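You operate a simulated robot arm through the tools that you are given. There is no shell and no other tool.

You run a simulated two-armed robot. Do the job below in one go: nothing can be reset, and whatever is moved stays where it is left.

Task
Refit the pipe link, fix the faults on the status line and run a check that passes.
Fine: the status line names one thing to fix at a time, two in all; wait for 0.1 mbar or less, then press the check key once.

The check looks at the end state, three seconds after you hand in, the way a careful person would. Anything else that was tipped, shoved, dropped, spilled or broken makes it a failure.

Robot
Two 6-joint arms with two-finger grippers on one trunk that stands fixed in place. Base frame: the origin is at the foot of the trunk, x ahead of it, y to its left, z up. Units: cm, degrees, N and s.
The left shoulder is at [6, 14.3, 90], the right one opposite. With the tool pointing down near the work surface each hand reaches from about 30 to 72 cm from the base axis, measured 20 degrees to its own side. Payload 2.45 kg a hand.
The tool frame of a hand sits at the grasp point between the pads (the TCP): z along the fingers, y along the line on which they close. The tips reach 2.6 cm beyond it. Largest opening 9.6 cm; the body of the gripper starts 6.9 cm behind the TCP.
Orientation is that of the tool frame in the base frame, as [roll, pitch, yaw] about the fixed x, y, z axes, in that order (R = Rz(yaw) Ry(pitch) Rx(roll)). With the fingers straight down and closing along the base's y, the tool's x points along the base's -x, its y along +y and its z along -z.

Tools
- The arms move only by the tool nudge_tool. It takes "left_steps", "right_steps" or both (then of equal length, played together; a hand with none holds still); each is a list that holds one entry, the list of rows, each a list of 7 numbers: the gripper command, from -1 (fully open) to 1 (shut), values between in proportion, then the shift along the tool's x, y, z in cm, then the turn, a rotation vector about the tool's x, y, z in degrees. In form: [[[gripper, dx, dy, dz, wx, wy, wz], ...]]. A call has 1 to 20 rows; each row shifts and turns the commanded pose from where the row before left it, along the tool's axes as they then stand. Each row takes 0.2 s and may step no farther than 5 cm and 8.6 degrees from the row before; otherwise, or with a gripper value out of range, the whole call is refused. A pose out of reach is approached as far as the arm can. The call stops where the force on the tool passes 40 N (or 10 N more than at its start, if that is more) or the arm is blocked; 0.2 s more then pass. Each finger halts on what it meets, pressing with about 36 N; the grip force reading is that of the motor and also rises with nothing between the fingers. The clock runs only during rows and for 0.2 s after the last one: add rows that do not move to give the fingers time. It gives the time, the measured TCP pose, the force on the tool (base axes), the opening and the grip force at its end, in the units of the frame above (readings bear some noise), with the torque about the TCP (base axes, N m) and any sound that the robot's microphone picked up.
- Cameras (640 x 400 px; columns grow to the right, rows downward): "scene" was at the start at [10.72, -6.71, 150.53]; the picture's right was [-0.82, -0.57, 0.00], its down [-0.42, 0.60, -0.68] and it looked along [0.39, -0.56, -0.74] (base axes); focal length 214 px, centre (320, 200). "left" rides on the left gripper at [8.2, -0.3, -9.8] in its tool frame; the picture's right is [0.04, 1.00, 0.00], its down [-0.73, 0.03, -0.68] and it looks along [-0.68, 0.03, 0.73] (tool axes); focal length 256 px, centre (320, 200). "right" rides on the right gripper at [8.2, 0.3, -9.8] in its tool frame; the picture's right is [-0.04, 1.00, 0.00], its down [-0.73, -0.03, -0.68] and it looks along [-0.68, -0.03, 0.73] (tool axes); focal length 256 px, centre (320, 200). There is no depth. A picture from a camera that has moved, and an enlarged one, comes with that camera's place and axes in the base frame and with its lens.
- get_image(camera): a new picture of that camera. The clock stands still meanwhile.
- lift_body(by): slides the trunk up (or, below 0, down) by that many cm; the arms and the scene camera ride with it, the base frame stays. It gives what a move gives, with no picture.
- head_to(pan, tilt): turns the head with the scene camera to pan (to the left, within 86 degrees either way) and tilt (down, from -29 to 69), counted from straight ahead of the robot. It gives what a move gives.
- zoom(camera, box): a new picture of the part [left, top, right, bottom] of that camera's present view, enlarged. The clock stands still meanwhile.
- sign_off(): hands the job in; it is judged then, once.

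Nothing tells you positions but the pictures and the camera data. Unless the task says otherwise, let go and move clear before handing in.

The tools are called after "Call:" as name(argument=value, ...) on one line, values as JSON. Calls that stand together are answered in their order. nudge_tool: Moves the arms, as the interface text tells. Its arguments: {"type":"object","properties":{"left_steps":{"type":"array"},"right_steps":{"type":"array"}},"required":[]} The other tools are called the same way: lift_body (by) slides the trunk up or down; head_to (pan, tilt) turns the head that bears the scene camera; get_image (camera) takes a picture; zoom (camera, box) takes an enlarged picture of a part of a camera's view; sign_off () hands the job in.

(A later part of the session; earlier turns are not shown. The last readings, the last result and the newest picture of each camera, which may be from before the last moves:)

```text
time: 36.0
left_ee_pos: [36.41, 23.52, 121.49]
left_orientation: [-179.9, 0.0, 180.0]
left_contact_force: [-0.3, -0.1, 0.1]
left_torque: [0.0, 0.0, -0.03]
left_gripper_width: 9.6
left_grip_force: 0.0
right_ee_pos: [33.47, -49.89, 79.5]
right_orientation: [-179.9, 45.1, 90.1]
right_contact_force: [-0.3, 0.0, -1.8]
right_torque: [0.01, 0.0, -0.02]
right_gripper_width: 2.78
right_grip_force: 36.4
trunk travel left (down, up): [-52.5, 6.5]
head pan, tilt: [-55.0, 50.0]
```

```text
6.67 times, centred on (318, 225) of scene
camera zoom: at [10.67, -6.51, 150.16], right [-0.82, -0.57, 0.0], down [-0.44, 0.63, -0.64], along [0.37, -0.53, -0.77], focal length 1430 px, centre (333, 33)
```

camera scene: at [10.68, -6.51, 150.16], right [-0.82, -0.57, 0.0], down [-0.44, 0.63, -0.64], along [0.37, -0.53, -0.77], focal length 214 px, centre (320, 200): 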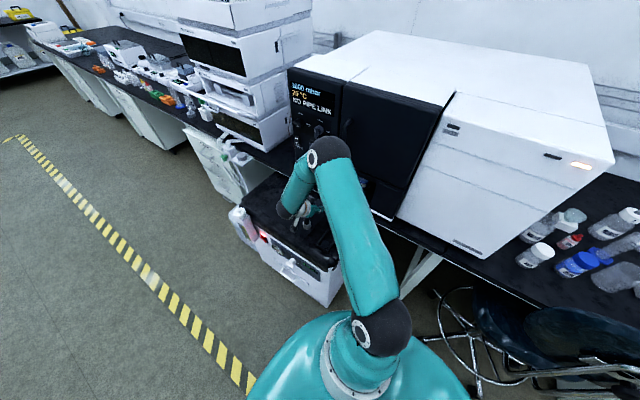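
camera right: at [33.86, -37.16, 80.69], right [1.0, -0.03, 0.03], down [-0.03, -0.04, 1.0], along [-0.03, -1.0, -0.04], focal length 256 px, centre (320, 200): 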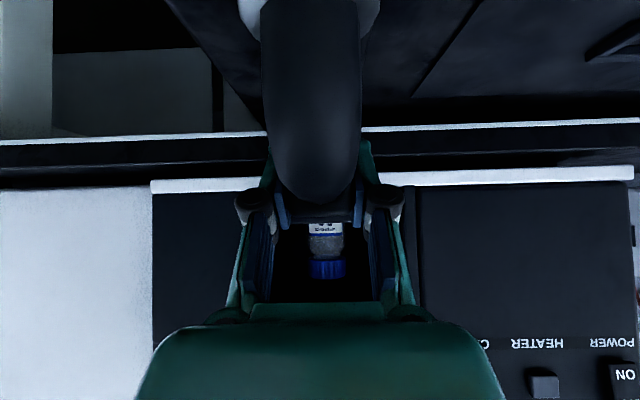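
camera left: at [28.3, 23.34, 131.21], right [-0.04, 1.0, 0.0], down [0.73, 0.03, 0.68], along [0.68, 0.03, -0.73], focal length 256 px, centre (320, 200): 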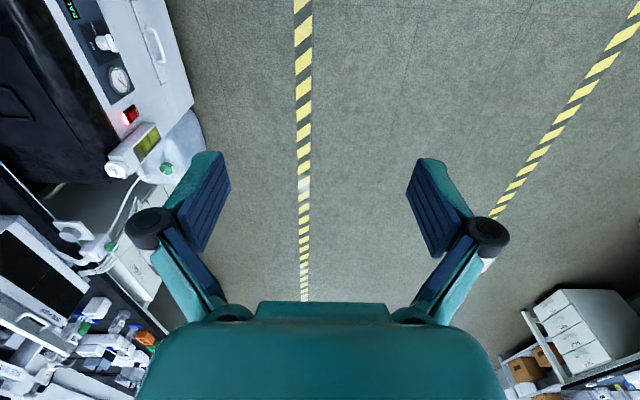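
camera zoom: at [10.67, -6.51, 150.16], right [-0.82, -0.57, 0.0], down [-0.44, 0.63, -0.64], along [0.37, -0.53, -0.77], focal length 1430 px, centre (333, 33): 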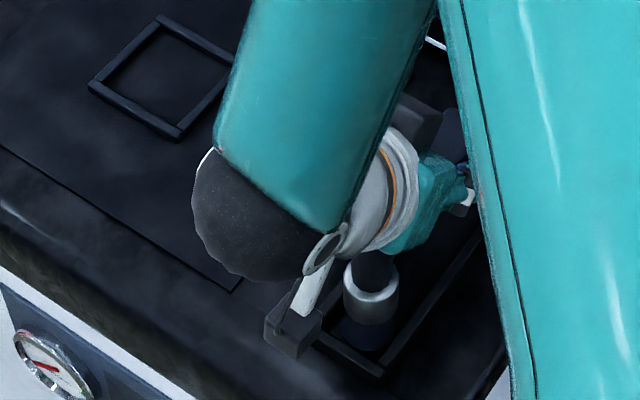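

The near collar now hangs over the near disc. I'll zoom in to judge the offset.

Call:
zoom(camera="scene", box=[306, 226, 346, 256])

Call:
head_to(pan=-75, tilt=60)

Call:
get_image(camera="scene")

```text
13.33 times, centred on (326, 241) of scene
camera zoom: at [10.67, -6.51, 150.16], right [-0.82, -0.57, 0.0], down [-0.44, 0.63, -0.64], along [0.37, -0.53, -0.77], focal length 2860 px, centre (240, -347)
```

zoom: 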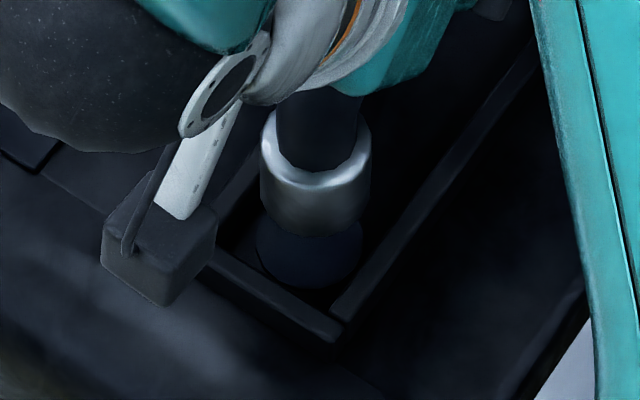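

```text
time: 36.9
left_ee_pos: [36.54, 23.7, 121.48]
left_orientation: [-179.8, 0.0, 180.0]
left_contact_force: [0.4, -0.7, 0.3]
left_torque: [-0.01, 0.01, -0.05]
left_gripper_width: 9.59
left_grip_force: 0.0
right_ee_pos: [33.41, -49.78, 79.49]
right_orientation: [-180.0, 45.1, 90.1]
right_contact_force: [0.5, 1.0, -2.5]
right_torque: [-0.02, 0.01, 0.01]
right_gripper_width: 2.75
right_grip_force: 35.9
trunk travel left (down, up): [-52.5, 6.5]
head pan, tilt: [-75.0, 60.0]
```

```text
taken
camera scene: at [7.96, -6.65, 148.91], right [-0.97, -0.26, 0.0], down [-0.23, 0.84, -0.5], along [0.13, -0.48, -0.87], focal length 214 px, centre (320, 200)
```

scene: 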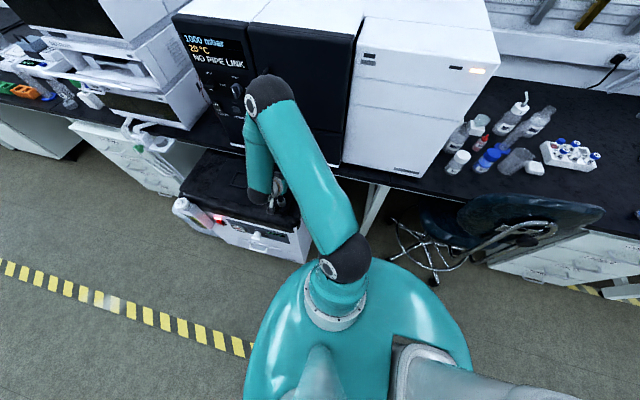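

The collar is within about 2–3 mm of the disc position. I'll nudge +0.2 cm in x and lower 2.2 cm.

Call:
nudge_tool(right_steps=[[[1, 0, 0.2, 0, 0, 0, 0], [1, 0.354, 0, 0.354, 0, 0, 0], [1, 0.354, 0, 0.354, 0, 0, 0], [1, 0.354, 0, 0.354, 0, 0, 0], [1, 0.354, 0, 0.354, 0, 0, 0], [1, 0.14, 0, 0.14, 0, 0, 0], [1, 0, 0, 0, 0, 0, 0]]])

Call:
head_to(pan=-55, tilt=50)

Call:
zoom(camera="scene", box=[306, 226, 346, 256])

Call:
get_image(camera="right")

```text
time: 38.5
left_ee_pos: [36.58, 23.57, 121.31]
left_orientation: [-179.9, 0.0, -180.0]
left_contact_force: [-0.1, 0.5, -0.8]
left_torque: [-0.02, -0.02, 0.0]
left_gripper_width: 9.6
left_grip_force: 0.1
right_ee_pos: [33.84, -50.01, 77.47]
right_orientation: [-179.6, 44.9, 90.2]
right_contact_force: [-0.3, -0.3, -3.0]
right_torque: [0.03, 0.0, -0.01]
right_gripper_width: 2.78
right_grip_force: 35.6
trunk travel left (down, up): [-52.5, 6.5]
head pan, tilt: [-75.0, 60.0]
```

```text
time: 39.3
left_ee_pos: [36.46, 23.65, 121.54]
left_orientation: [-180.0, 0.0, 180.0]
left_contact_force: [-0.4, 0.2, 0.0]
left_torque: [-0.02, 0.02, -0.02]
left_gripper_width: 9.59
left_grip_force: 0.0
right_ee_pos: [33.65, -50.18, 77.33]
right_orientation: [-179.6, 44.9, 90.3]
right_contact_force: [-0.7, 0.0, -2.7]
right_torque: [0.0, 0.01, 0.02]
right_gripper_width: 2.75
right_grip_force: 36.5
trunk travel left (down, up): [-52.5, 6.5]
head pan, tilt: [-55.0, 50.0]
```

```text
13.33 times, centred on (326, 241) of scene
camera zoom: at [10.63, -6.52, 150.16], right [-0.82, -0.57, 0.0], down [-0.44, 0.63, -0.64], along [0.37, -0.53, -0.77], focal length 2860 px, centre (240, -347)
```

zoom: 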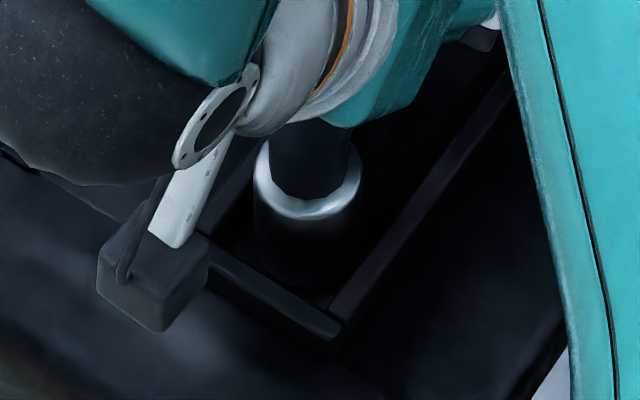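

```text
taken
camera right: at [34.14, -37.29, 78.55], right [1.0, -0.03, 0.02], down [-0.02, -0.04, 1.0], along [-0.03, -1.0, -0.04], focal length 256 px, centre (320, 200)
```

right: 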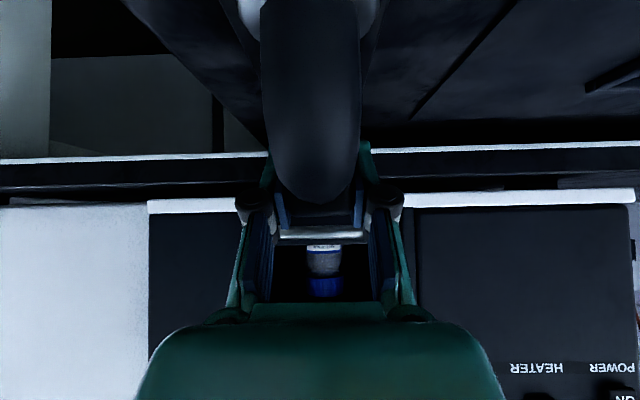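

The collar is inside the frame and centred. I continue lowering in 2 mm steps to contact.

Call:
nudge_tool(right_steps=[[[1, 0.14, 0, 0.14, 0, 0, 0], [1, 0.14, 0, 0.14, 0, 0, 0], [1, 0.14, 0, 0.14, 0, 0, 0], [1, 0.14, 0, 0.14, 0, 0, 0], [1, 0, 0, 0, 0, 0, 0]]])

Call:
zoom(camera="scene", box=[306, 226, 346, 256])

Call:
get_image(camera="scene")

```text
time: 40.5
left_ee_pos: [36.47, 23.64, 121.44]
left_orientation: [-179.9, 0.1, 179.9]
left_contact_force: [0.5, 0.0, 0.4]
left_torque: [-0.01, 0.03, -0.02]
left_gripper_width: 9.62
left_grip_force: 0.0
right_ee_pos: [33.95, -50.1, 76.72]
right_orientation: [-179.3, 44.8, 90.4]
right_contact_force: [1.0, 0.0, -1.6]
right_torque: [0.04, 0.02, -0.01]
right_gripper_width: 2.77
right_grip_force: 35.5
right hand out of reach, approached as far as the arm can: row 4
trunk travel left (down, up): [-52.5, 6.5]
head pan, tilt: [-55.0, 50.0]
```

```text
13.33 times, centred on (326, 241) of scene
camera zoom: at [10.64, -6.52, 150.17], right [-0.82, -0.57, 0.0], down [-0.44, 0.63, -0.64], along [0.37, -0.53, -0.77], focal length 2860 px, centre (240, -347)
```

zoom: 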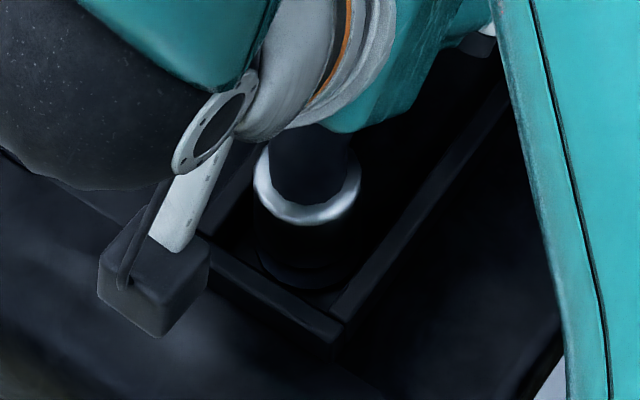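

```text
taken
camera scene: at [10.64, -6.52, 150.17], right [-0.82, -0.57, 0.0], down [-0.44, 0.63, -0.64], along [0.37, -0.53, -0.77], focal length 214 px, centre (320, 200)
```

scene: 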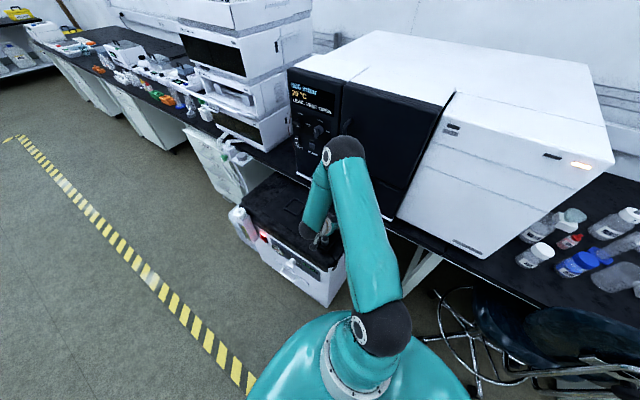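

The status display has changed — the link seems to be recognised. Reading it now.

Call:
zoom(camera="scene", box=[280, 60, 360, 110])

```text
8.00 times, centred on (320, 85) of scene
camera zoom: at [10.64, -6.52, 150.17], right [-0.82, -0.57, 0.0], down [-0.44, 0.63, -0.64], along [0.37, -0.53, -0.77], focal length 1716 px, centre (320, 1120)
```

zoom: 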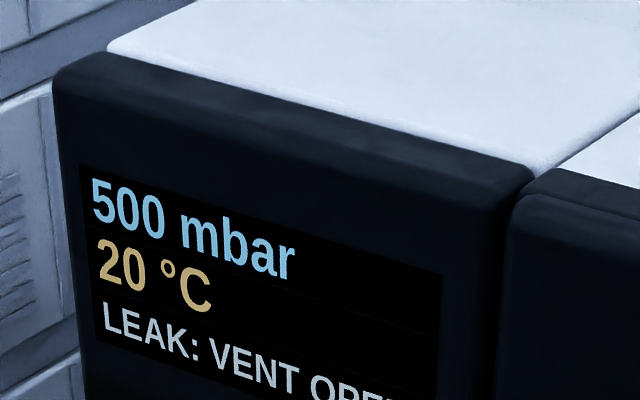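

It reads "500 mbar, LEAK: VENT OPEN", so the link is on its ports. The arm is near a reach limit here, so I'll lower the last few millimetres with the trunk.

Call:
lift_body(by=-0.2)

```text
time: 41.0
left_ee_pos: [36.41, 23.63, 121.27]
left_orientation: [-179.9, 0.0, 179.9]
left_contact_force: [0.1, -0.6, -0.3]
left_torque: [-0.01, 0.01, -0.02]
left_gripper_width: 9.6
left_grip_force: 0.0
right_ee_pos: [34.02, -50.2, 76.41]
right_orientation: [-179.5, 44.8, 90.5]
right_contact_force: [-0.9, -1.5, -3.0]
right_torque: [0.02, -0.02, 0.0]
right_gripper_width: 2.78
right_grip_force: 35.8
trunk travel left (down, up): [-52.3, 6.7]
head pan, tilt: [-55.0, 50.0]
```

Call:
lift_body(by=-0.2)

Call:
zoom(camera="scene", box=[306, 226, 346, 256])

```text
time: 41.5
left_ee_pos: [36.46, 23.54, 121.06]
left_orientation: [-179.8, -0.1, -180.0]
left_contact_force: [0.1, 0.7, 0.8]
left_torque: [0.03, -0.02, 0.0]
left_gripper_width: 9.59
left_grip_force: 0.1
right_ee_pos: [33.9, -50.2, 76.31]
right_orientation: [-179.6, 44.8, 90.4]
right_contact_force: [-0.9, -0.4, -2.7]
right_torque: [0.03, 0.03, -0.02]
right_gripper_width: 2.75
right_grip_force: 36.1
trunk travel left (down, up): [-52.1, 6.9]
head pan, tilt: [-55.0, 50.0]
```

```text
13.33 times, centred on (326, 241) of scene
camera zoom: at [10.64, -6.52, 149.76], right [-0.82, -0.57, 0.0], down [-0.44, 0.63, -0.64], along [0.37, -0.53, -0.77], focal length 2860 px, centre (240, -347)
```

zoom: 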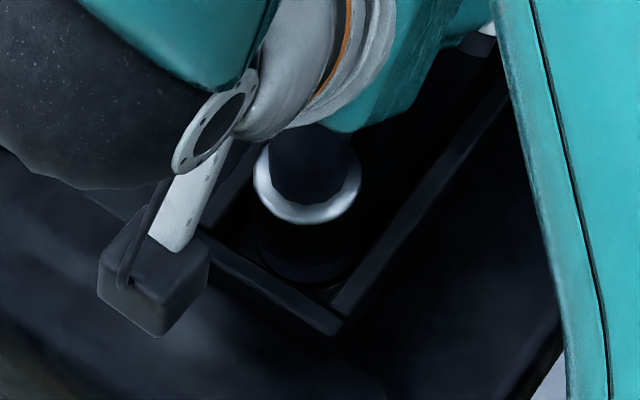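

Still carrying the full weight; I'll keep lowering in small trunk steps.

Call:
lift_body(by=-0.3)

```text
time: 42.1
left_ee_pos: [36.3, 23.63, 120.82]
left_orientation: [-179.9, -0.1, 179.9]
left_contact_force: [-0.1, 0.5, 0.3]
left_torque: [0.01, 0.02, 0.01]
left_gripper_width: 9.59
left_grip_force: 0.1
right_ee_pos: [33.96, -50.18, 76.2]
right_orientation: [-179.7, 45.0, 90.3]
right_contact_force: [-2.5, 1.0, 16.2]
right_torque: [-0.01, -0.15, -0.09]
right_gripper_width: 2.73
right_grip_force: 36.1
trunk travel left (down, up): [-51.8, 7.2]
head pan, tilt: [-55.0, 50.0]
```

Firm contact: the link is seated. I release, then retreat along the fingers.

Call:
nudge_tool(right_steps=[[[0.3, 0, 0, 0, 0, 0, 0], [-0.2, 0, 0, 0, 0, 0, 0], [-0.5, 0, 0, 0, 0, 0, 0], [-0.5, 0, 0, 0, 0, 0, 0]]])

Call:
zoom(camera="right", box=[220, 80, 420, 205])

Call:
zoom(camera="scene", box=[280, 60, 360, 110])

```text
time: 43.1
left_ee_pos: [36.52, 23.64, 120.9]
left_orientation: [-179.9, 0.0, 180.0]
left_contact_force: [0.4, -0.6, 1.3]
left_torque: [-0.01, -0.01, 0.01]
left_gripper_width: 9.61
left_grip_force: 0.1
right_ee_pos: [33.89, -50.13, 75.89]
right_orientation: [-179.5, 44.8, 90.4]
right_contact_force: [-0.2, 0.2, 0.3]
right_torque: [0.01, 0.01, 0.01]
right_gripper_width: 7.22
right_grip_force: 0.1
trunk travel left (down, up): [-51.8, 7.2]
head pan, tilt: [-55.0, 50.0]
```

```text
3.20 times, centred on (320, 142) of right
camera zoom: at [34.33, -37.48, 77.17], right [1.0, -0.03, 0.02], down [-0.02, -0.04, 1.0], along [-0.03, -1.0, -0.04], focal length 819 px, centre (320, 384)
```

zoom: 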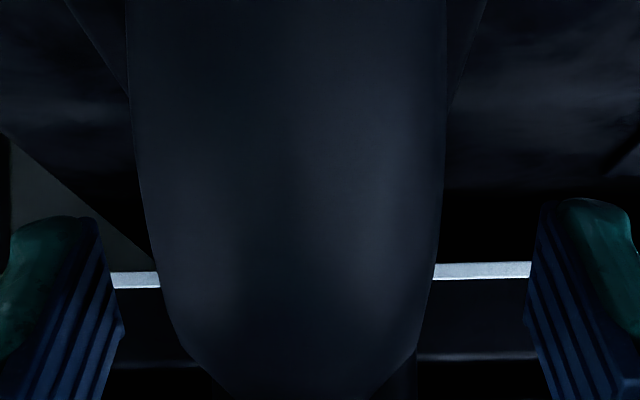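

```text
8.00 times, centred on (320, 85) of scene
camera zoom: at [10.63, -6.51, 149.47], right [-0.82, -0.57, 0.0], down [-0.44, 0.63, -0.64], along [0.37, -0.53, -0.77], focal length 1716 px, centre (320, 1120)
```

zoom: 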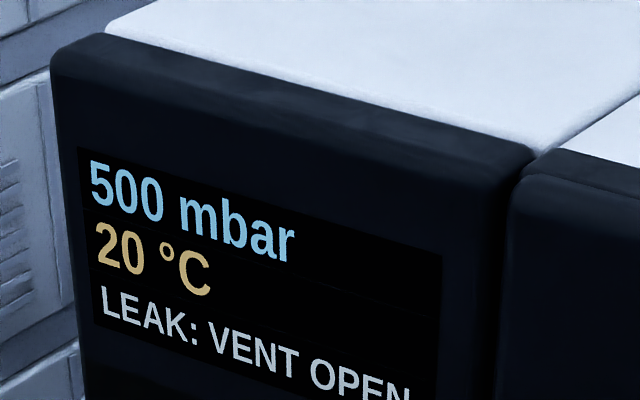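

The link stays and the status holds. Now I back the hand away along its fingers and inspect the seated link.

Call:
nudge_tool(right_steps=[[[-0.5, 0, 0, -2, 0, 0, 0], [-0.5, 0, 0, -3, 0, 0, 0], [-0.5, 0, 0, -4, 0, 0, 0], [-0.5, 0, 0, -4, 0, 0, 0], [-0.5, 0, 0, -4, 0, 0, 0], [-1, 0, 0, -4, 0, 0, 0], [-1, 0, 0, 0, 0, 0, 0]]])

Call:
get_image(camera="right")

Call:
get_image(camera="scene")

Call:
zoom(camera="scene", box=[270, 180, 366, 255])

```text
time: 44.7
left_ee_pos: [36.46, 23.56, 120.72]
left_orientation: [-179.9, 0.0, -180.0]
left_contact_force: [-0.3, -0.5, 0.7]
left_torque: [0.0, 0.01, 0.0]
left_gripper_width: 9.58
left_grip_force: 0.1
right_ee_pos: [34.12, -35.43, 90.74]
right_orientation: [-179.4, 44.8, 90.4]
right_contact_force: [1.1, -0.5, -0.3]
right_torque: [-0.03, 0.0, -0.02]
right_gripper_width: 9.57
right_grip_force: 0.0
trunk travel left (down, up): [-51.8, 7.2]
head pan, tilt: [-55.0, 50.0]
```

```text
taken
camera right: at [34.61, -22.64, 91.91], right [1.0, -0.03, 0.02], down [-0.02, -0.04, 1.0], along [-0.03, -1.0, -0.04], focal length 256 px, centre (320, 200)
```

right: 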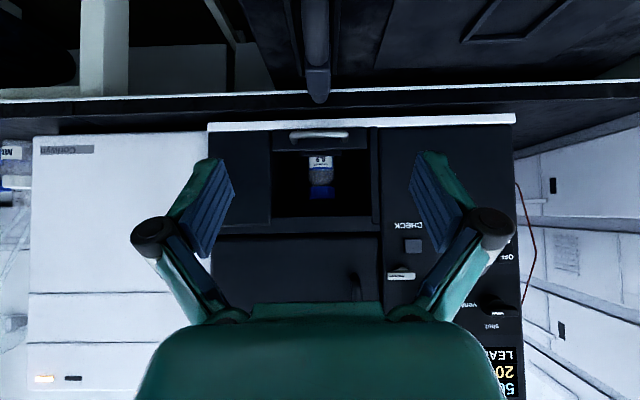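

```text
taken
camera scene: at [10.65, -6.54, 149.46], right [-0.82, -0.57, 0.0], down [-0.44, 0.63, -0.64], along [0.37, -0.53, -0.77], focal length 214 px, centre (320, 200)
```

scene: 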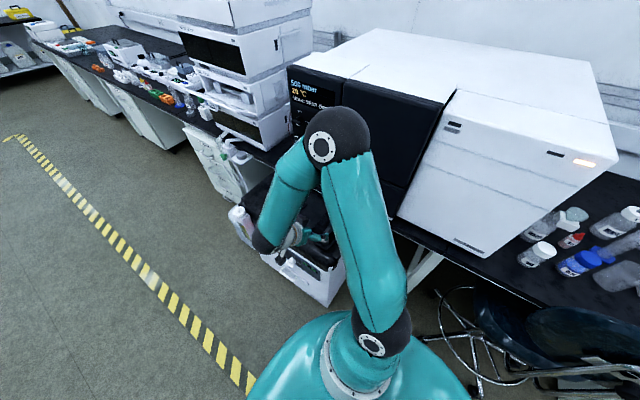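

```text
5.33 times, centred on (318, 218) of scene
camera zoom: at [10.65, -6.54, 149.46], right [-0.82, -0.57, 0.0], down [-0.44, 0.63, -0.64], along [0.37, -0.53, -0.77], focal length 1144 px, centre (331, 107)
```

zoom: 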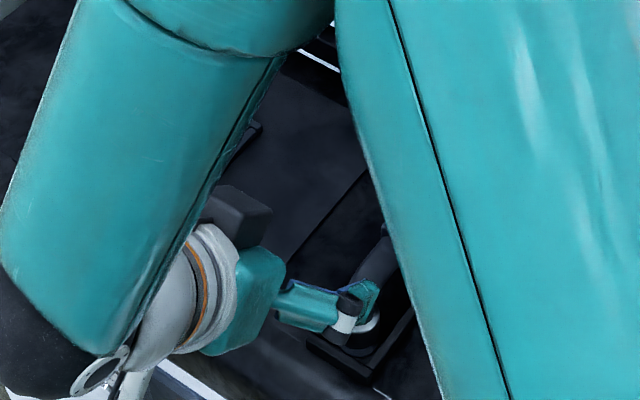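

The link is in and the status now wants the vent shut. I'll raise the hand to look straight at the panel's vent knob.

Call:
nudge_tool(right_steps=[[[-1, -1.7, 3.4, -1.7, 0, 0, 0], [-1, -1.7, 3.4, -1.7, 0, 0, 0], [-1, -1.7, 3.4, -1.7, 0, 0, 0], [-1, -1.7, 3.4, -1.7, 0, 0, 0], [-1, -1.7, 3.4, -1.7, 0, 0, 0], [-1, 0, 0, 0, 0, 0, 0]]])

Call:
get_image(camera="right")

Call:
zoom(camera="right", box=[220, 150, 420, 275])

Call:
zoom(camera="scene", box=[270, 180, 366, 255])

Call:
zoom(camera="scene", box=[270, 60, 370, 170])

```text
time: 46.1
left_ee_pos: [36.41, 23.66, 120.65]
left_orientation: [-179.9, 0.1, -179.9]
left_contact_force: [0.1, -0.2, -0.7]
left_torque: [-0.03, 0.01, 0.01]
left_gripper_width: 9.59
left_grip_force: 0.1
right_ee_pos: [51.0, -35.37, 102.87]
right_orientation: [-179.4, 44.8, 90.4]
right_contact_force: [-0.1, -0.3, 0.3]
right_torque: [-0.02, 0.0, 0.01]
right_gripper_width: 9.62
right_grip_force: 0.0
trunk travel left (down, up): [-51.8, 7.2]
head pan, tilt: [-55.0, 50.0]
```

```text
taken
camera right: at [51.4, -22.73, 104.07], right [1.0, -0.03, 0.02], down [-0.02, -0.04, 1.0], along [-0.03, -1.0, -0.04], focal length 256 px, centre (320, 200)
```

right: 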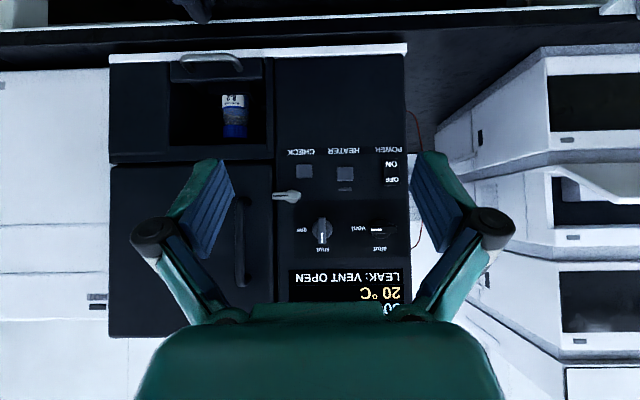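

```text
3.20 times, centred on (320, 212) of right
camera zoom: at [51.4, -22.73, 104.07], right [1.0, -0.03, 0.02], down [-0.02, -0.04, 1.0], along [-0.03, -1.0, -0.04], focal length 819 px, centre (320, 160)
```

zoom: 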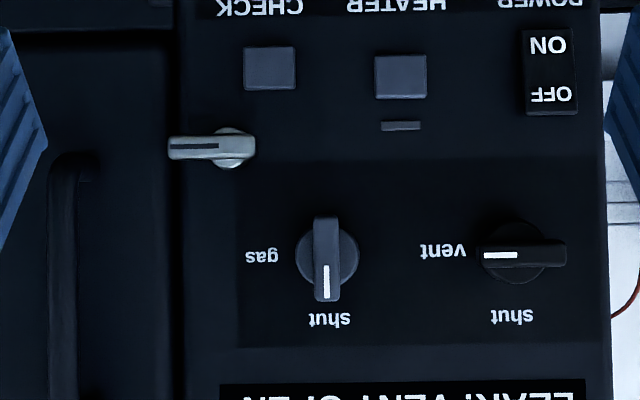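

```text
5.33 times, centred on (318, 218) of scene
camera zoom: at [10.59, -6.5, 149.47], right [-0.82, -0.57, 0.0], down [-0.44, 0.63, -0.64], along [0.37, -0.53, -0.77], focal length 1144 px, centre (331, 107)
```

zoom: 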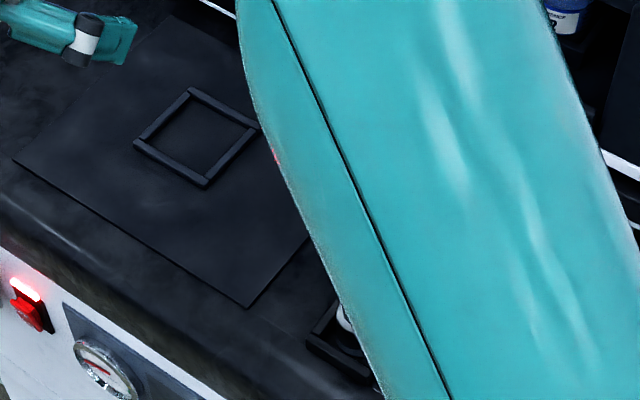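

```text
3.64 times, centred on (320, 115) of scene
camera zoom: at [10.59, -6.5, 149.47], right [-0.82, -0.57, 0.0], down [-0.44, 0.63, -0.64], along [0.37, -0.53, -0.77], focal length 780 px, centre (320, 509)
```

zoom: 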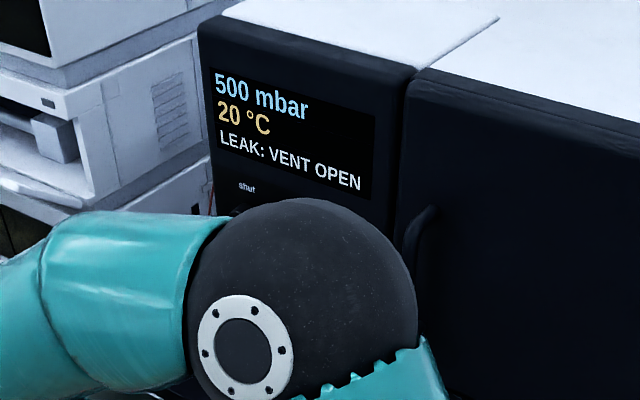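

The panel is clear now (view inverted): the black vent knob's mark points to "vent", and it must turn 90° counter-clockwise (seen from the front) to "shut". I'll raise the trunk 6 cm and turn the hand so the fingers point at the panel and close vertically on the knob's bar.

Call:
lift_body(by=6)

Call:
nudge_tool(right_steps=[[[-1, 0, 0, 0, 0, -7.5, 0], [-1, 0, 0, 0, 0, -7.5, 0], [-1, 0, 0, 0, 0, -7.5, 0], [-1, 0, 0, 0, 0, -7.5, 0], [-1, 0, 0, 0, 0, -7.5, 0], [-1, 0, 0, 0, 0, -7.7, 0], [-1, 0, 0, 0, 0, 0, -8.2], [-1, 0, 0, 0, 0, 0, -8.2], [-1, 0, 0, 0, 0, 0, -8.2], [-1, 0, 0, 0, 0, 0, -8.2], [-1, 0, 0, 0, 0, 0, -8.2], [-1, 0, 0, 0, 0, 0, -8.2], [-1, 0, 0, 0, 0, 0, -8.2], [-1, 0, 0, 0, 0, 0, -8.2], [-1, 0, 0, 0, 0, 0, -8.2], [-1, 0, 0, 0, 0, 0, -8.2], [-1, 0, 0, 0, 0, 0, -8], [-1, 0, 0, 0, 0, 0, 0]]])

Call:
get_image(camera="right")

Call:
get_image(camera="scene")

```text
time: 47.1
left_ee_pos: [36.48, 23.63, 126.75]
left_orientation: [-179.9, 0.0, 180.0]
left_contact_force: [0.2, -0.5, 0.2]
left_torque: [0.02, 0.0, 0.0]
left_gripper_width: 9.6
left_grip_force: 0.1
right_ee_pos: [50.92, -35.4, 108.83]
right_orientation: [-179.5, 44.7, 90.3]
right_contact_force: [1.0, 0.2, -0.2]
right_torque: [0.01, -0.01, 0.01]
right_gripper_width: 9.6
right_grip_force: 0.0
trunk travel left (down, up): [-57.8, 1.2]
head pan, tilt: [-55.0, 50.0]
```

```text
time: 50.9
left_ee_pos: [36.51, 23.63, 126.83]
left_orientation: [-179.9, 0.0, -179.9]
left_contact_force: [0.9, -0.3, 1.2]
left_torque: [-0.01, 0.01, 0.01]
left_gripper_width: 9.57
left_grip_force: 0.1
right_ee_pos: [51.1, -35.45, 108.7]
right_orientation: [-89.9, -0.4, -179.9]
right_contact_force: [1.0, -0.3, -1.1]
right_torque: [0.0, -0.02, 0.0]
right_gripper_width: 9.6
right_grip_force: 0.0
trunk travel left (down, up): [-57.8, 1.2]
head pan, tilt: [-55.0, 50.0]
```

```text
taken
camera right: at [42.92, -25.66, 108.51], right [0.03, 0.0, -1.0], down [0.73, 0.68, 0.02], along [0.68, -0.73, 0.02], focal length 256 px, centre (320, 200)
```

right: 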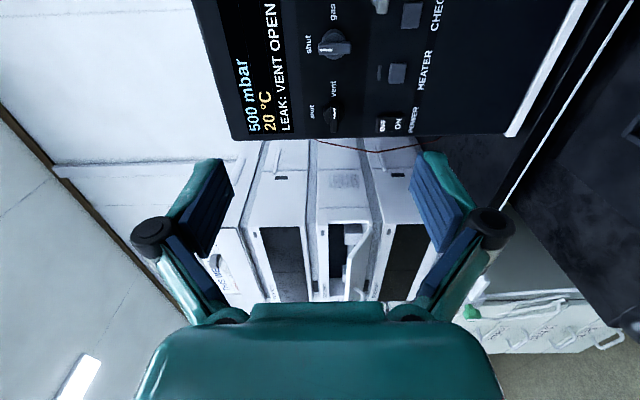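

```text
taken
camera scene: at [10.65, -6.49, 155.47], right [-0.82, -0.57, 0.0], down [-0.44, 0.63, -0.64], along [0.37, -0.53, -0.77], focal length 214 px, centre (320, 200)
```

scene: 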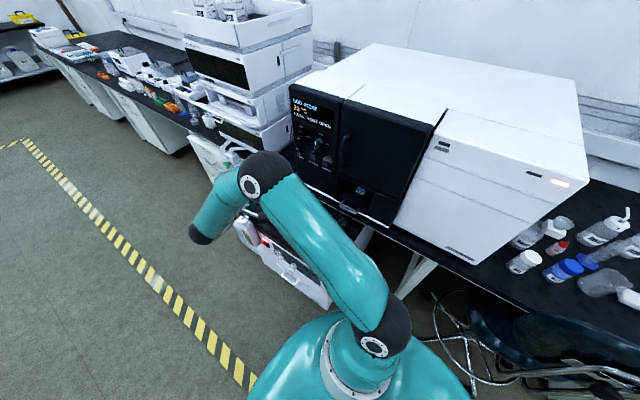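

The hand is in the wanted orientation. I triangulate the vent knob to about [59.6, -62.9, 107]; enlarging to refine.

Call:
zoom(camera="right", box=[280, 70, 400, 145])

Call:
zoom(camera="scene", box=[285, 110, 345, 175])

```text
5.33 times, centred on (340, 108) of right
camera zoom: at [42.92, -25.66, 108.51], right [0.03, 0.0, -1.0], down [0.73, 0.68, 0.02], along [0.68, -0.73, 0.02], focal length 1365 px, centre (213, 693)
```

zoom: 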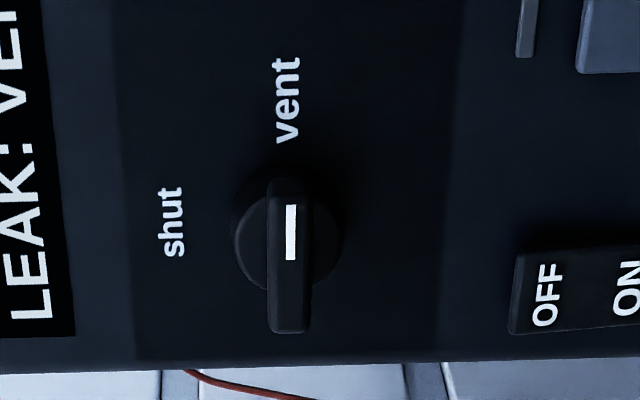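

```text
6.15 times, centred on (315, 142) of scene
camera zoom: at [10.65, -6.49, 155.47], right [-0.82, -0.57, 0.0], down [-0.44, 0.63, -0.64], along [0.37, -0.53, -0.77], focal length 1320 px, centre (351, 554)
```

zoom: 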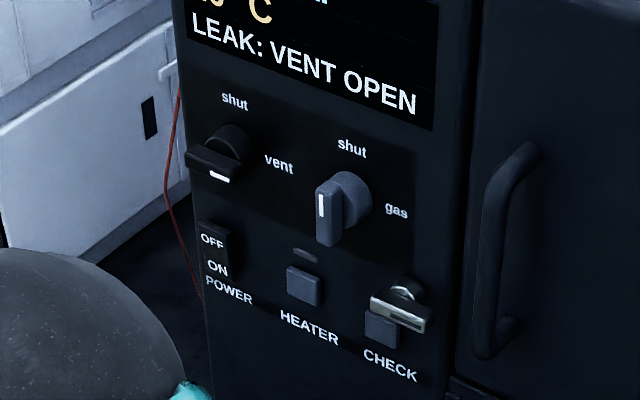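

The knob bar's front face is at about [59.35, -60.3, 107], 1.3 thick and 4.2 long. I'll move to 6 cm in front of it with the fingers part open.

Call:
nudge_tool(right_steps=[[[-0.2, -1.65, 0.34, 3.7, 0, 0, 0], [-0.2, -1.65, 0.34, 3.7, 0, 0, 0], [-0.2, -1.65, 0.34, 3.7, 0, 0, 0], [-0.2, -1.65, 0.34, 3.7, 0, 0, 0], [-0.2, -1.65, 0.34, 3.4, 0, 0, 0], [-0.2, 0, 0, 0, 0, 0, 0]]])

Call:
get_image(camera="right")

Call:
zoom(camera="right", box=[240, 90, 400, 220])

Call:
get_image(camera="scene")

```text
time: 52.3
left_ee_pos: [36.4, 23.72, 126.77]
left_orientation: [-179.9, 0.1, 180.0]
left_contact_force: [1.0, 0.0, 0.0]
left_torque: [-0.01, 0.02, -0.01]
left_gripper_width: 9.57
left_grip_force: 0.0
right_ee_pos: [59.34, -53.44, 107.31]
right_orientation: [-90.0, -0.5, 180.0]
right_contact_force: [0.0, 0.1, -0.1]
right_torque: [0.0, 0.04, 0.0]
right_gripper_width: 5.78
right_grip_force: 0.1
trunk travel left (down, up): [-57.8, 1.2]
head pan, tilt: [-55.0, 50.0]
```

```text
taken
camera right: at [51.12, -43.61, 107.01], right [0.03, 0.0, -1.0], down [0.73, 0.68, 0.02], along [0.68, -0.73, 0.02], focal length 256 px, centre (320, 200)
```

right: 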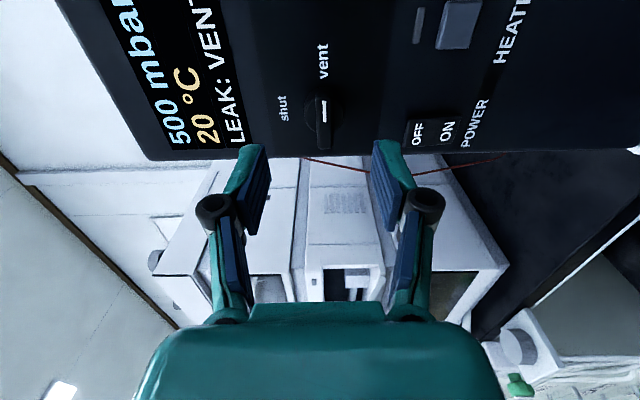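

```text
3.08 times, centred on (320, 155) of right
camera zoom: at [51.12, -43.61, 107.01], right [0.03, 0.0, -1.0], down [0.73, 0.68, 0.02], along [0.68, -0.73, 0.02], focal length 788 px, centre (320, 338)
```

zoom: 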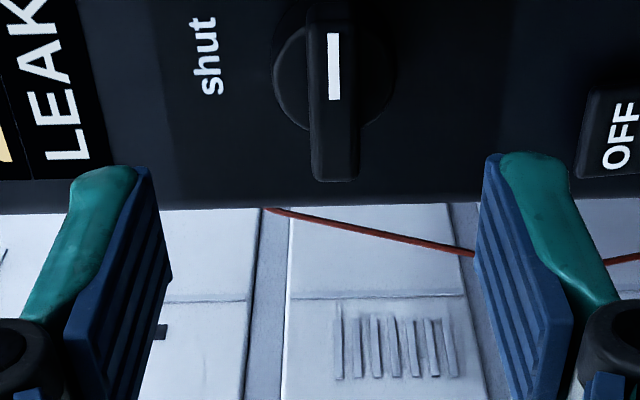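

```text
taken
camera scene: at [10.61, -6.43, 155.47], right [-0.82, -0.57, 0.0], down [-0.44, 0.63, -0.64], along [0.37, -0.53, -0.77], focal length 214 px, centre (320, 200)
```

scene: 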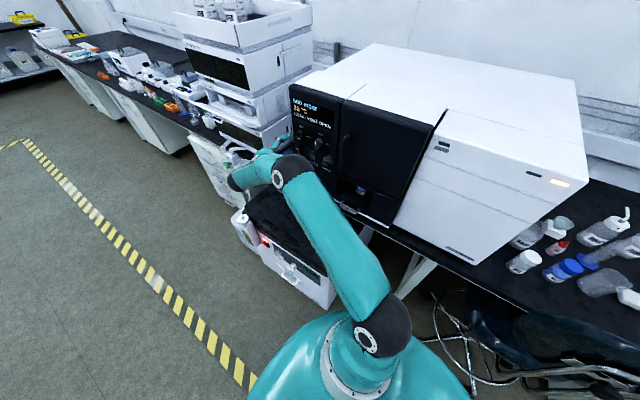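

The bar is at about [59.6, -61 (front), 107]. I centre on it and advance so the tips overlap it by about 1 cm.

Call:
nudge_tool(right_steps=[[[-0.2, -0.25, 0.3, 1, 0, 0, 0], [-0.2, 0, 0, 2, 0, 0, 0], [-0.2, 0, 0, 2, 0, 0, 0], [-0.2, 0, 0, 1, 0, 0, 0], [-0.2, 0, 0, 0, 0, 0, 0]]])

Call:
zoom(camera="right", box=[220, 90, 420, 220])

```text
time: 53.5
left_ee_pos: [36.53, 23.59, 126.84]
left_orientation: [-180.0, 0.0, 180.0]
left_contact_force: [0.1, 0.4, 0.4]
left_torque: [-0.02, 0.01, -0.01]
left_gripper_width: 9.61
left_grip_force: 0.1
right_ee_pos: [59.65, -59.6, 106.73]
right_orientation: [-90.1, -0.4, -180.0]
right_contact_force: [-0.4, 0.3, -0.1]
right_torque: [-0.01, 0.01, 0.03]
right_gripper_width: 5.75
right_grip_force: 0.0
trunk travel left (down, up): [-57.8, 1.2]
head pan, tilt: [-55.0, 50.0]
```

```text
3.08 times, centred on (320, 155) of right
camera zoom: at [51.47, -49.82, 106.41], right [0.03, 0.0, -1.0], down [0.73, 0.68, 0.02], along [0.68, -0.73, 0.02], focal length 788 px, centre (320, 338)
```

zoom: 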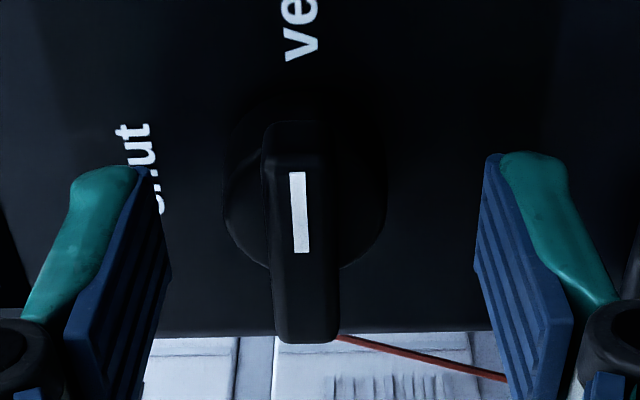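

The bar sits about 0.3 cm higher than the finger centre. I adjust, advance 0.6 cm more and close.

Call:
nudge_tool(right_steps=[[[-0.2, 0, -0.32, 0.3, 0, 0, 0], [-0.2, 0, 0, 0.3, 0, 0, 0], [-0.2, 0, 0, 0, 0, 0, 0], [0.3, 0, 0, 0, 0, 0, 0], [0.6, 0, 0, 0, 0, 0, 0], [0.8, 0, 0, 0, 0, 0, 0], [0.8, 0, 0, 0, 0, 0, 0]]])

Call:
zoom(camera="right", box=[220, 90, 420, 220])

```text
time: 55.1
left_ee_pos: [36.48, 23.69, 126.82]
left_orientation: [-179.9, 0.0, 179.9]
left_contact_force: [0.0, -0.3, 0.0]
left_torque: [0.0, -0.04, 0.03]
left_gripper_width: 9.59
left_grip_force: 0.1
right_ee_pos: [59.71, -60.35, 106.95]
right_orientation: [-90.0, -0.5, -180.0]
right_contact_force: [-1.2, 0.5, -3.2]
right_torque: [0.03, -0.02, 0.06]
right_gripper_width: 3.17
right_grip_force: 45.0
trunk travel left (down, up): [-57.8, 1.2]
head pan, tilt: [-55.0, 50.0]
```

```text
3.08 times, centred on (320, 155) of right
camera zoom: at [51.51, -50.41, 106.71], right [0.03, 0.0, -1.0], down [0.73, 0.68, 0.02], along [0.68, -0.73, 0.02], focal length 788 px, centre (320, 338)
```

zoom: 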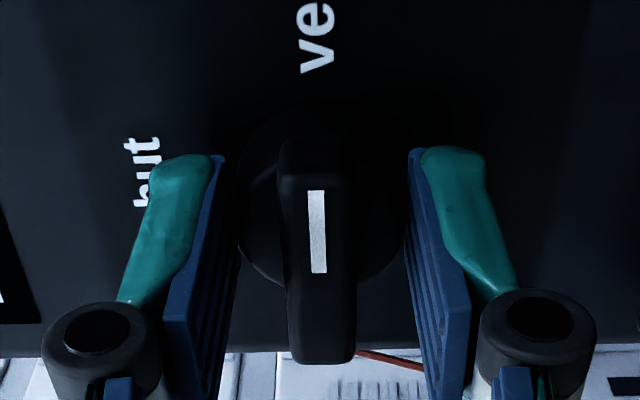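

The fingers closed on the round base (3.2 cm), not the bar. I'll reopen, back off 0.9 cm and close on the bar itself.

Call:
nudge_tool(right_steps=[[[0, 0, 0, 0, 0, 0, 0], [0, 0, 0, 0, 0, 0, 0], [0, 0, 0, -0.45, 0, 0, 0], [0, 0, 0, -0.45, 0, 0, 0], [0.3, 0, 0, 0, 0, 0, 0], [0.6, 0, 0, 0, 0, 0, 0], [0.85, 0, 0, 0, 0, 0, 0], [0.85, 0, 0, 0, 0, 0, 0]]])

Call:
zoom(camera="right", box=[220, 90, 420, 220])

```text
time: 56.9
left_ee_pos: [36.49, 23.66, 126.75]
left_orientation: [-179.9, -0.1, 179.9]
left_contact_force: [0.4, 0.7, 0.2]
left_torque: [0.01, -0.01, 0.01]
left_gripper_width: 9.63
left_grip_force: 0.0
right_ee_pos: [59.56, -59.27, 107.06]
right_orientation: [-90.0, -0.5, -180.0]
right_contact_force: [-2.6, 7.0, -6.0]
right_torque: [0.12, 0.0, 0.29]
right_gripper_width: 1.18
right_grip_force: 38.8
trunk travel left (down, up): [-57.8, 1.2]
head pan, tilt: [-55.0, 50.0]
```

```text
3.08 times, centred on (320, 155) of right
camera zoom: at [51.49, -49.48, 106.72], right [0.03, 0.0, -1.0], down [0.73, 0.68, 0.02], along [0.68, -0.73, 0.02], focal length 788 px, centre (320, 338)
```

zoom: 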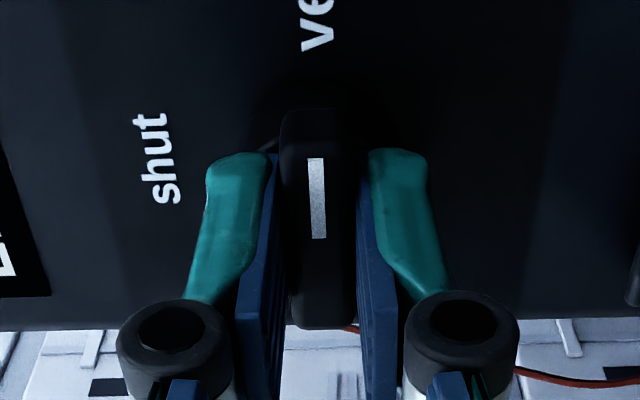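

The bar is gripped (1.18 cm). I turn -45° about the finger axis first and watch the torque.

Call:
nudge_tool(right_steps=[[[0.85, 0, 0, 0, 0, 0, -5], [0.85, 0, 0, 0, 0, 0, -8], [0.85, 0, 0, 0, 0, 0, -8], [0.85, 0, 0, 0, 0, 0, -8], [0.85, 0, 0, 0, 0, 0, -8], [0.85, 0, 0, 0, 0, 0, -8], [0.85, 0, 0, 0, 0, 0, 0]]])

Call:
get_image(camera="right")

```text
time: 58.5
left_ee_pos: [36.47, 23.59, 126.7]
left_orientation: [-179.9, -0.1, 180.0]
left_contact_force: [-0.4, 0.8, -0.5]
left_torque: [0.01, -0.02, 0.03]
left_gripper_width: 9.6
left_grip_force: 0.1
right_ee_pos: [59.55, -59.3, 107.01]
right_orientation: [-90.1, -45.6, -179.8]
right_contact_force: [-4.2, 12.0, -15.9]
right_torque: [0.13, 0.03, -0.2]
right_gripper_width: 1.22
right_grip_force: 38.9
trunk travel left (down, up): [-57.8, 1.2]
head pan, tilt: [-55.0, 50.0]
```

```text
taken
camera right: at [53.7, -49.48, 112.53], right [-0.69, 0.0, -0.73], down [0.53, 0.68, -0.5], along [0.49, -0.73, -0.47], focal length 256 px, centre (320, 200)
```

right: 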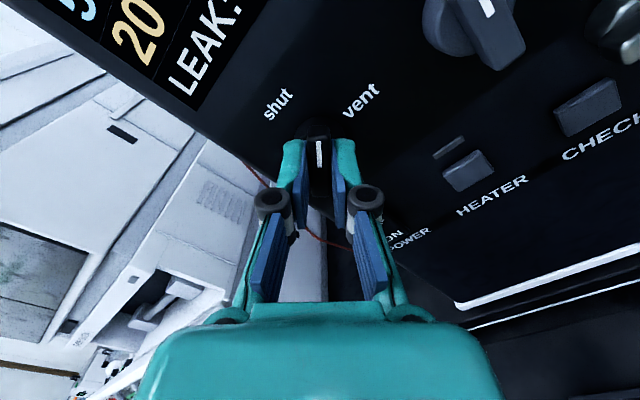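

The knob turns with the hand (halfway). I'll finish the remaining 45°.

Call:
nudge_tool(right_steps=[[[0.85, 0, 0, 0, 0, 0, -8], [0.85, 0, 0, 0, 0, 0, -8], [0.85, 0, 0, 0, 0, 0, -8], [0.85, 0, 0, 0, 0, 0, -8], [0.85, 0, 0, 0, 0, 0, -8], [0.85, 0, 0, 0, 0, 0, -5], [0.85, 0, 0, 0, 0, 0, 0]]])

Call:
get_image(camera="right")

Call:
zoom(camera="scene", box=[275, 80, 355, 140])

```text
time: 60.1
left_ee_pos: [36.54, 23.69, 126.75]
left_orientation: [-179.9, 0.0, -180.0]
left_contact_force: [0.1, -0.4, 0.0]
left_torque: [0.03, -0.02, 0.01]
left_gripper_width: 9.61
left_grip_force: 0.0
right_ee_pos: [59.59, -59.21, 106.98]
right_orientation: [109.9, -89.4, -19.9]
right_contact_force: [-8.0, 14.0, -19.0]
right_torque: [-0.12, -0.55, -0.17]
right_gripper_width: 1.18
right_grip_force: 38.9
trunk travel left (down, up): [-57.8, 1.2]
head pan, tilt: [-55.0, 50.0]
```

```text
taken
camera right: at [59.34, -49.5, 115.09], right [-1.0, 0.0, -0.03], down [0.02, 0.68, -0.73], along [0.02, -0.73, -0.68], focal length 256 px, centre (320, 200)
```

right: 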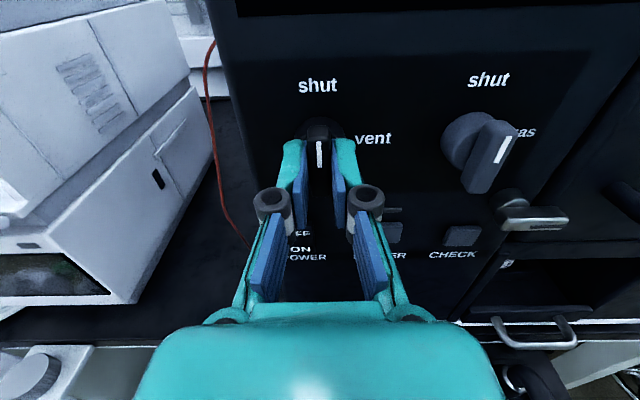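

```text
6.67 times, centred on (315, 110) of scene
camera zoom: at [10.71, -6.46, 155.46], right [-0.82, -0.57, 0.0], down [-0.44, 0.63, -0.64], along [0.37, -0.53, -0.77], focal length 1430 px, centre (353, 800)
```

zoom: 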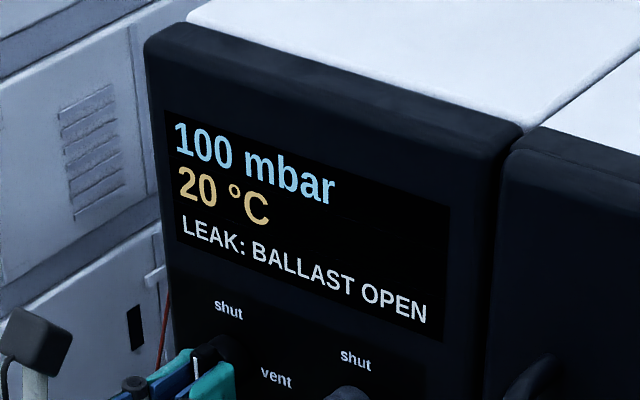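

The status is now "100 mbar, LEAK: BALLAST OPEN" — vent fixed. I release the knob and back off, then go to the white ballast knob on the pump front (about [46.4, -33.9, 52]).

Call:
nudge_tool(right_steps=[[[0.3, 0, 0, 0, 0, 0, 0], [0, 0, 0, 0, 0, 0, 0], [0, 0, 0, 0, 0, 0, 0], [0, 0, 0, -1, 0, 0, 0], [0, 0, 0, -3, 0, 0, 0], [0, 0, 0, -4, 0, 0, 0], [0, 0, 0, -4, 0, 0, 0], [0, 0, 0, -4, 0, 0, 0], [0, 0, 0, -4, 0, 0, 0], [0, 0, 0, 0, 0, 0, 0]]])

Call:
get_image(camera="right")

Call:
zoom(camera="scene", box=[275, 80, 355, 140])

Call:
zoom(camera="scene", box=[220, 180, 340, 320])

```text
time: 62.3
left_ee_pos: [36.47, 23.66, 126.74]
left_orientation: [-180.0, 0.0, -179.9]
left_contact_force: [-0.3, 0.1, -0.1]
left_torque: [-0.02, 0.01, -0.01]
left_gripper_width: 9.61
left_grip_force: 0.0
right_ee_pos: [59.55, -39.2, 107.18]
right_orientation: [91.0, -89.5, -1.1]
right_contact_force: [-0.3, 0.2, 1.1]
right_torque: [0.0, -0.01, 0.02]
right_gripper_width: 4.81
right_grip_force: 0.1
trunk travel left (down, up): [-57.8, 1.2]
head pan, tilt: [-55.0, 50.0]
```

```text
taken
camera right: at [59.33, -29.39, 115.28], right [-1.0, 0.0, -0.03], down [0.02, 0.68, -0.73], along [0.02, -0.73, -0.68], focal length 256 px, centre (320, 200)
```

right: 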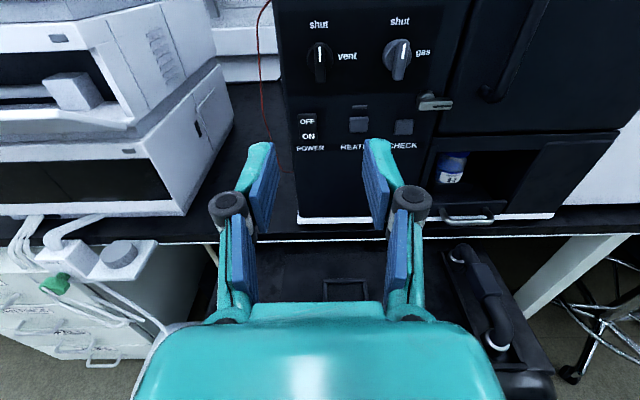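

```text
6.67 times, centred on (315, 110) of scene
camera zoom: at [10.65, -6.56, 155.46], right [-0.82, -0.57, 0.0], down [-0.44, 0.63, -0.64], along [0.37, -0.53, -0.77], focal length 1430 px, centre (353, 800)
```

zoom: 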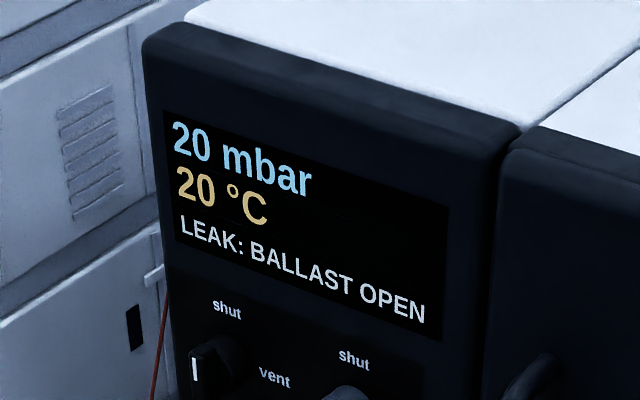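

```text
2.86 times, centred on (280, 250) of scene
camera zoom: at [10.65, -6.56, 155.46], right [-0.82, -0.57, 0.0], down [-0.44, 0.63, -0.64], along [0.37, -0.53, -0.77], focal length 613 px, centre (434, 57)
```

zoom: 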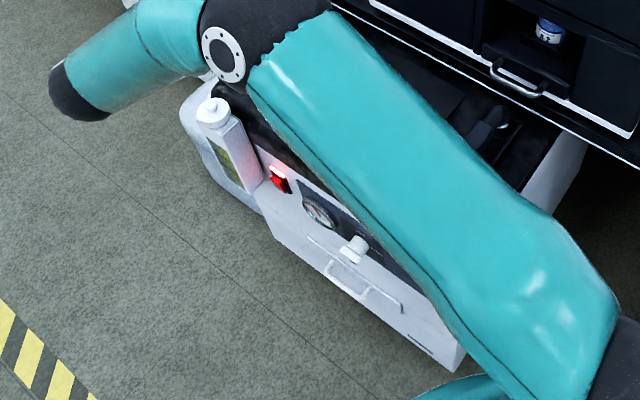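

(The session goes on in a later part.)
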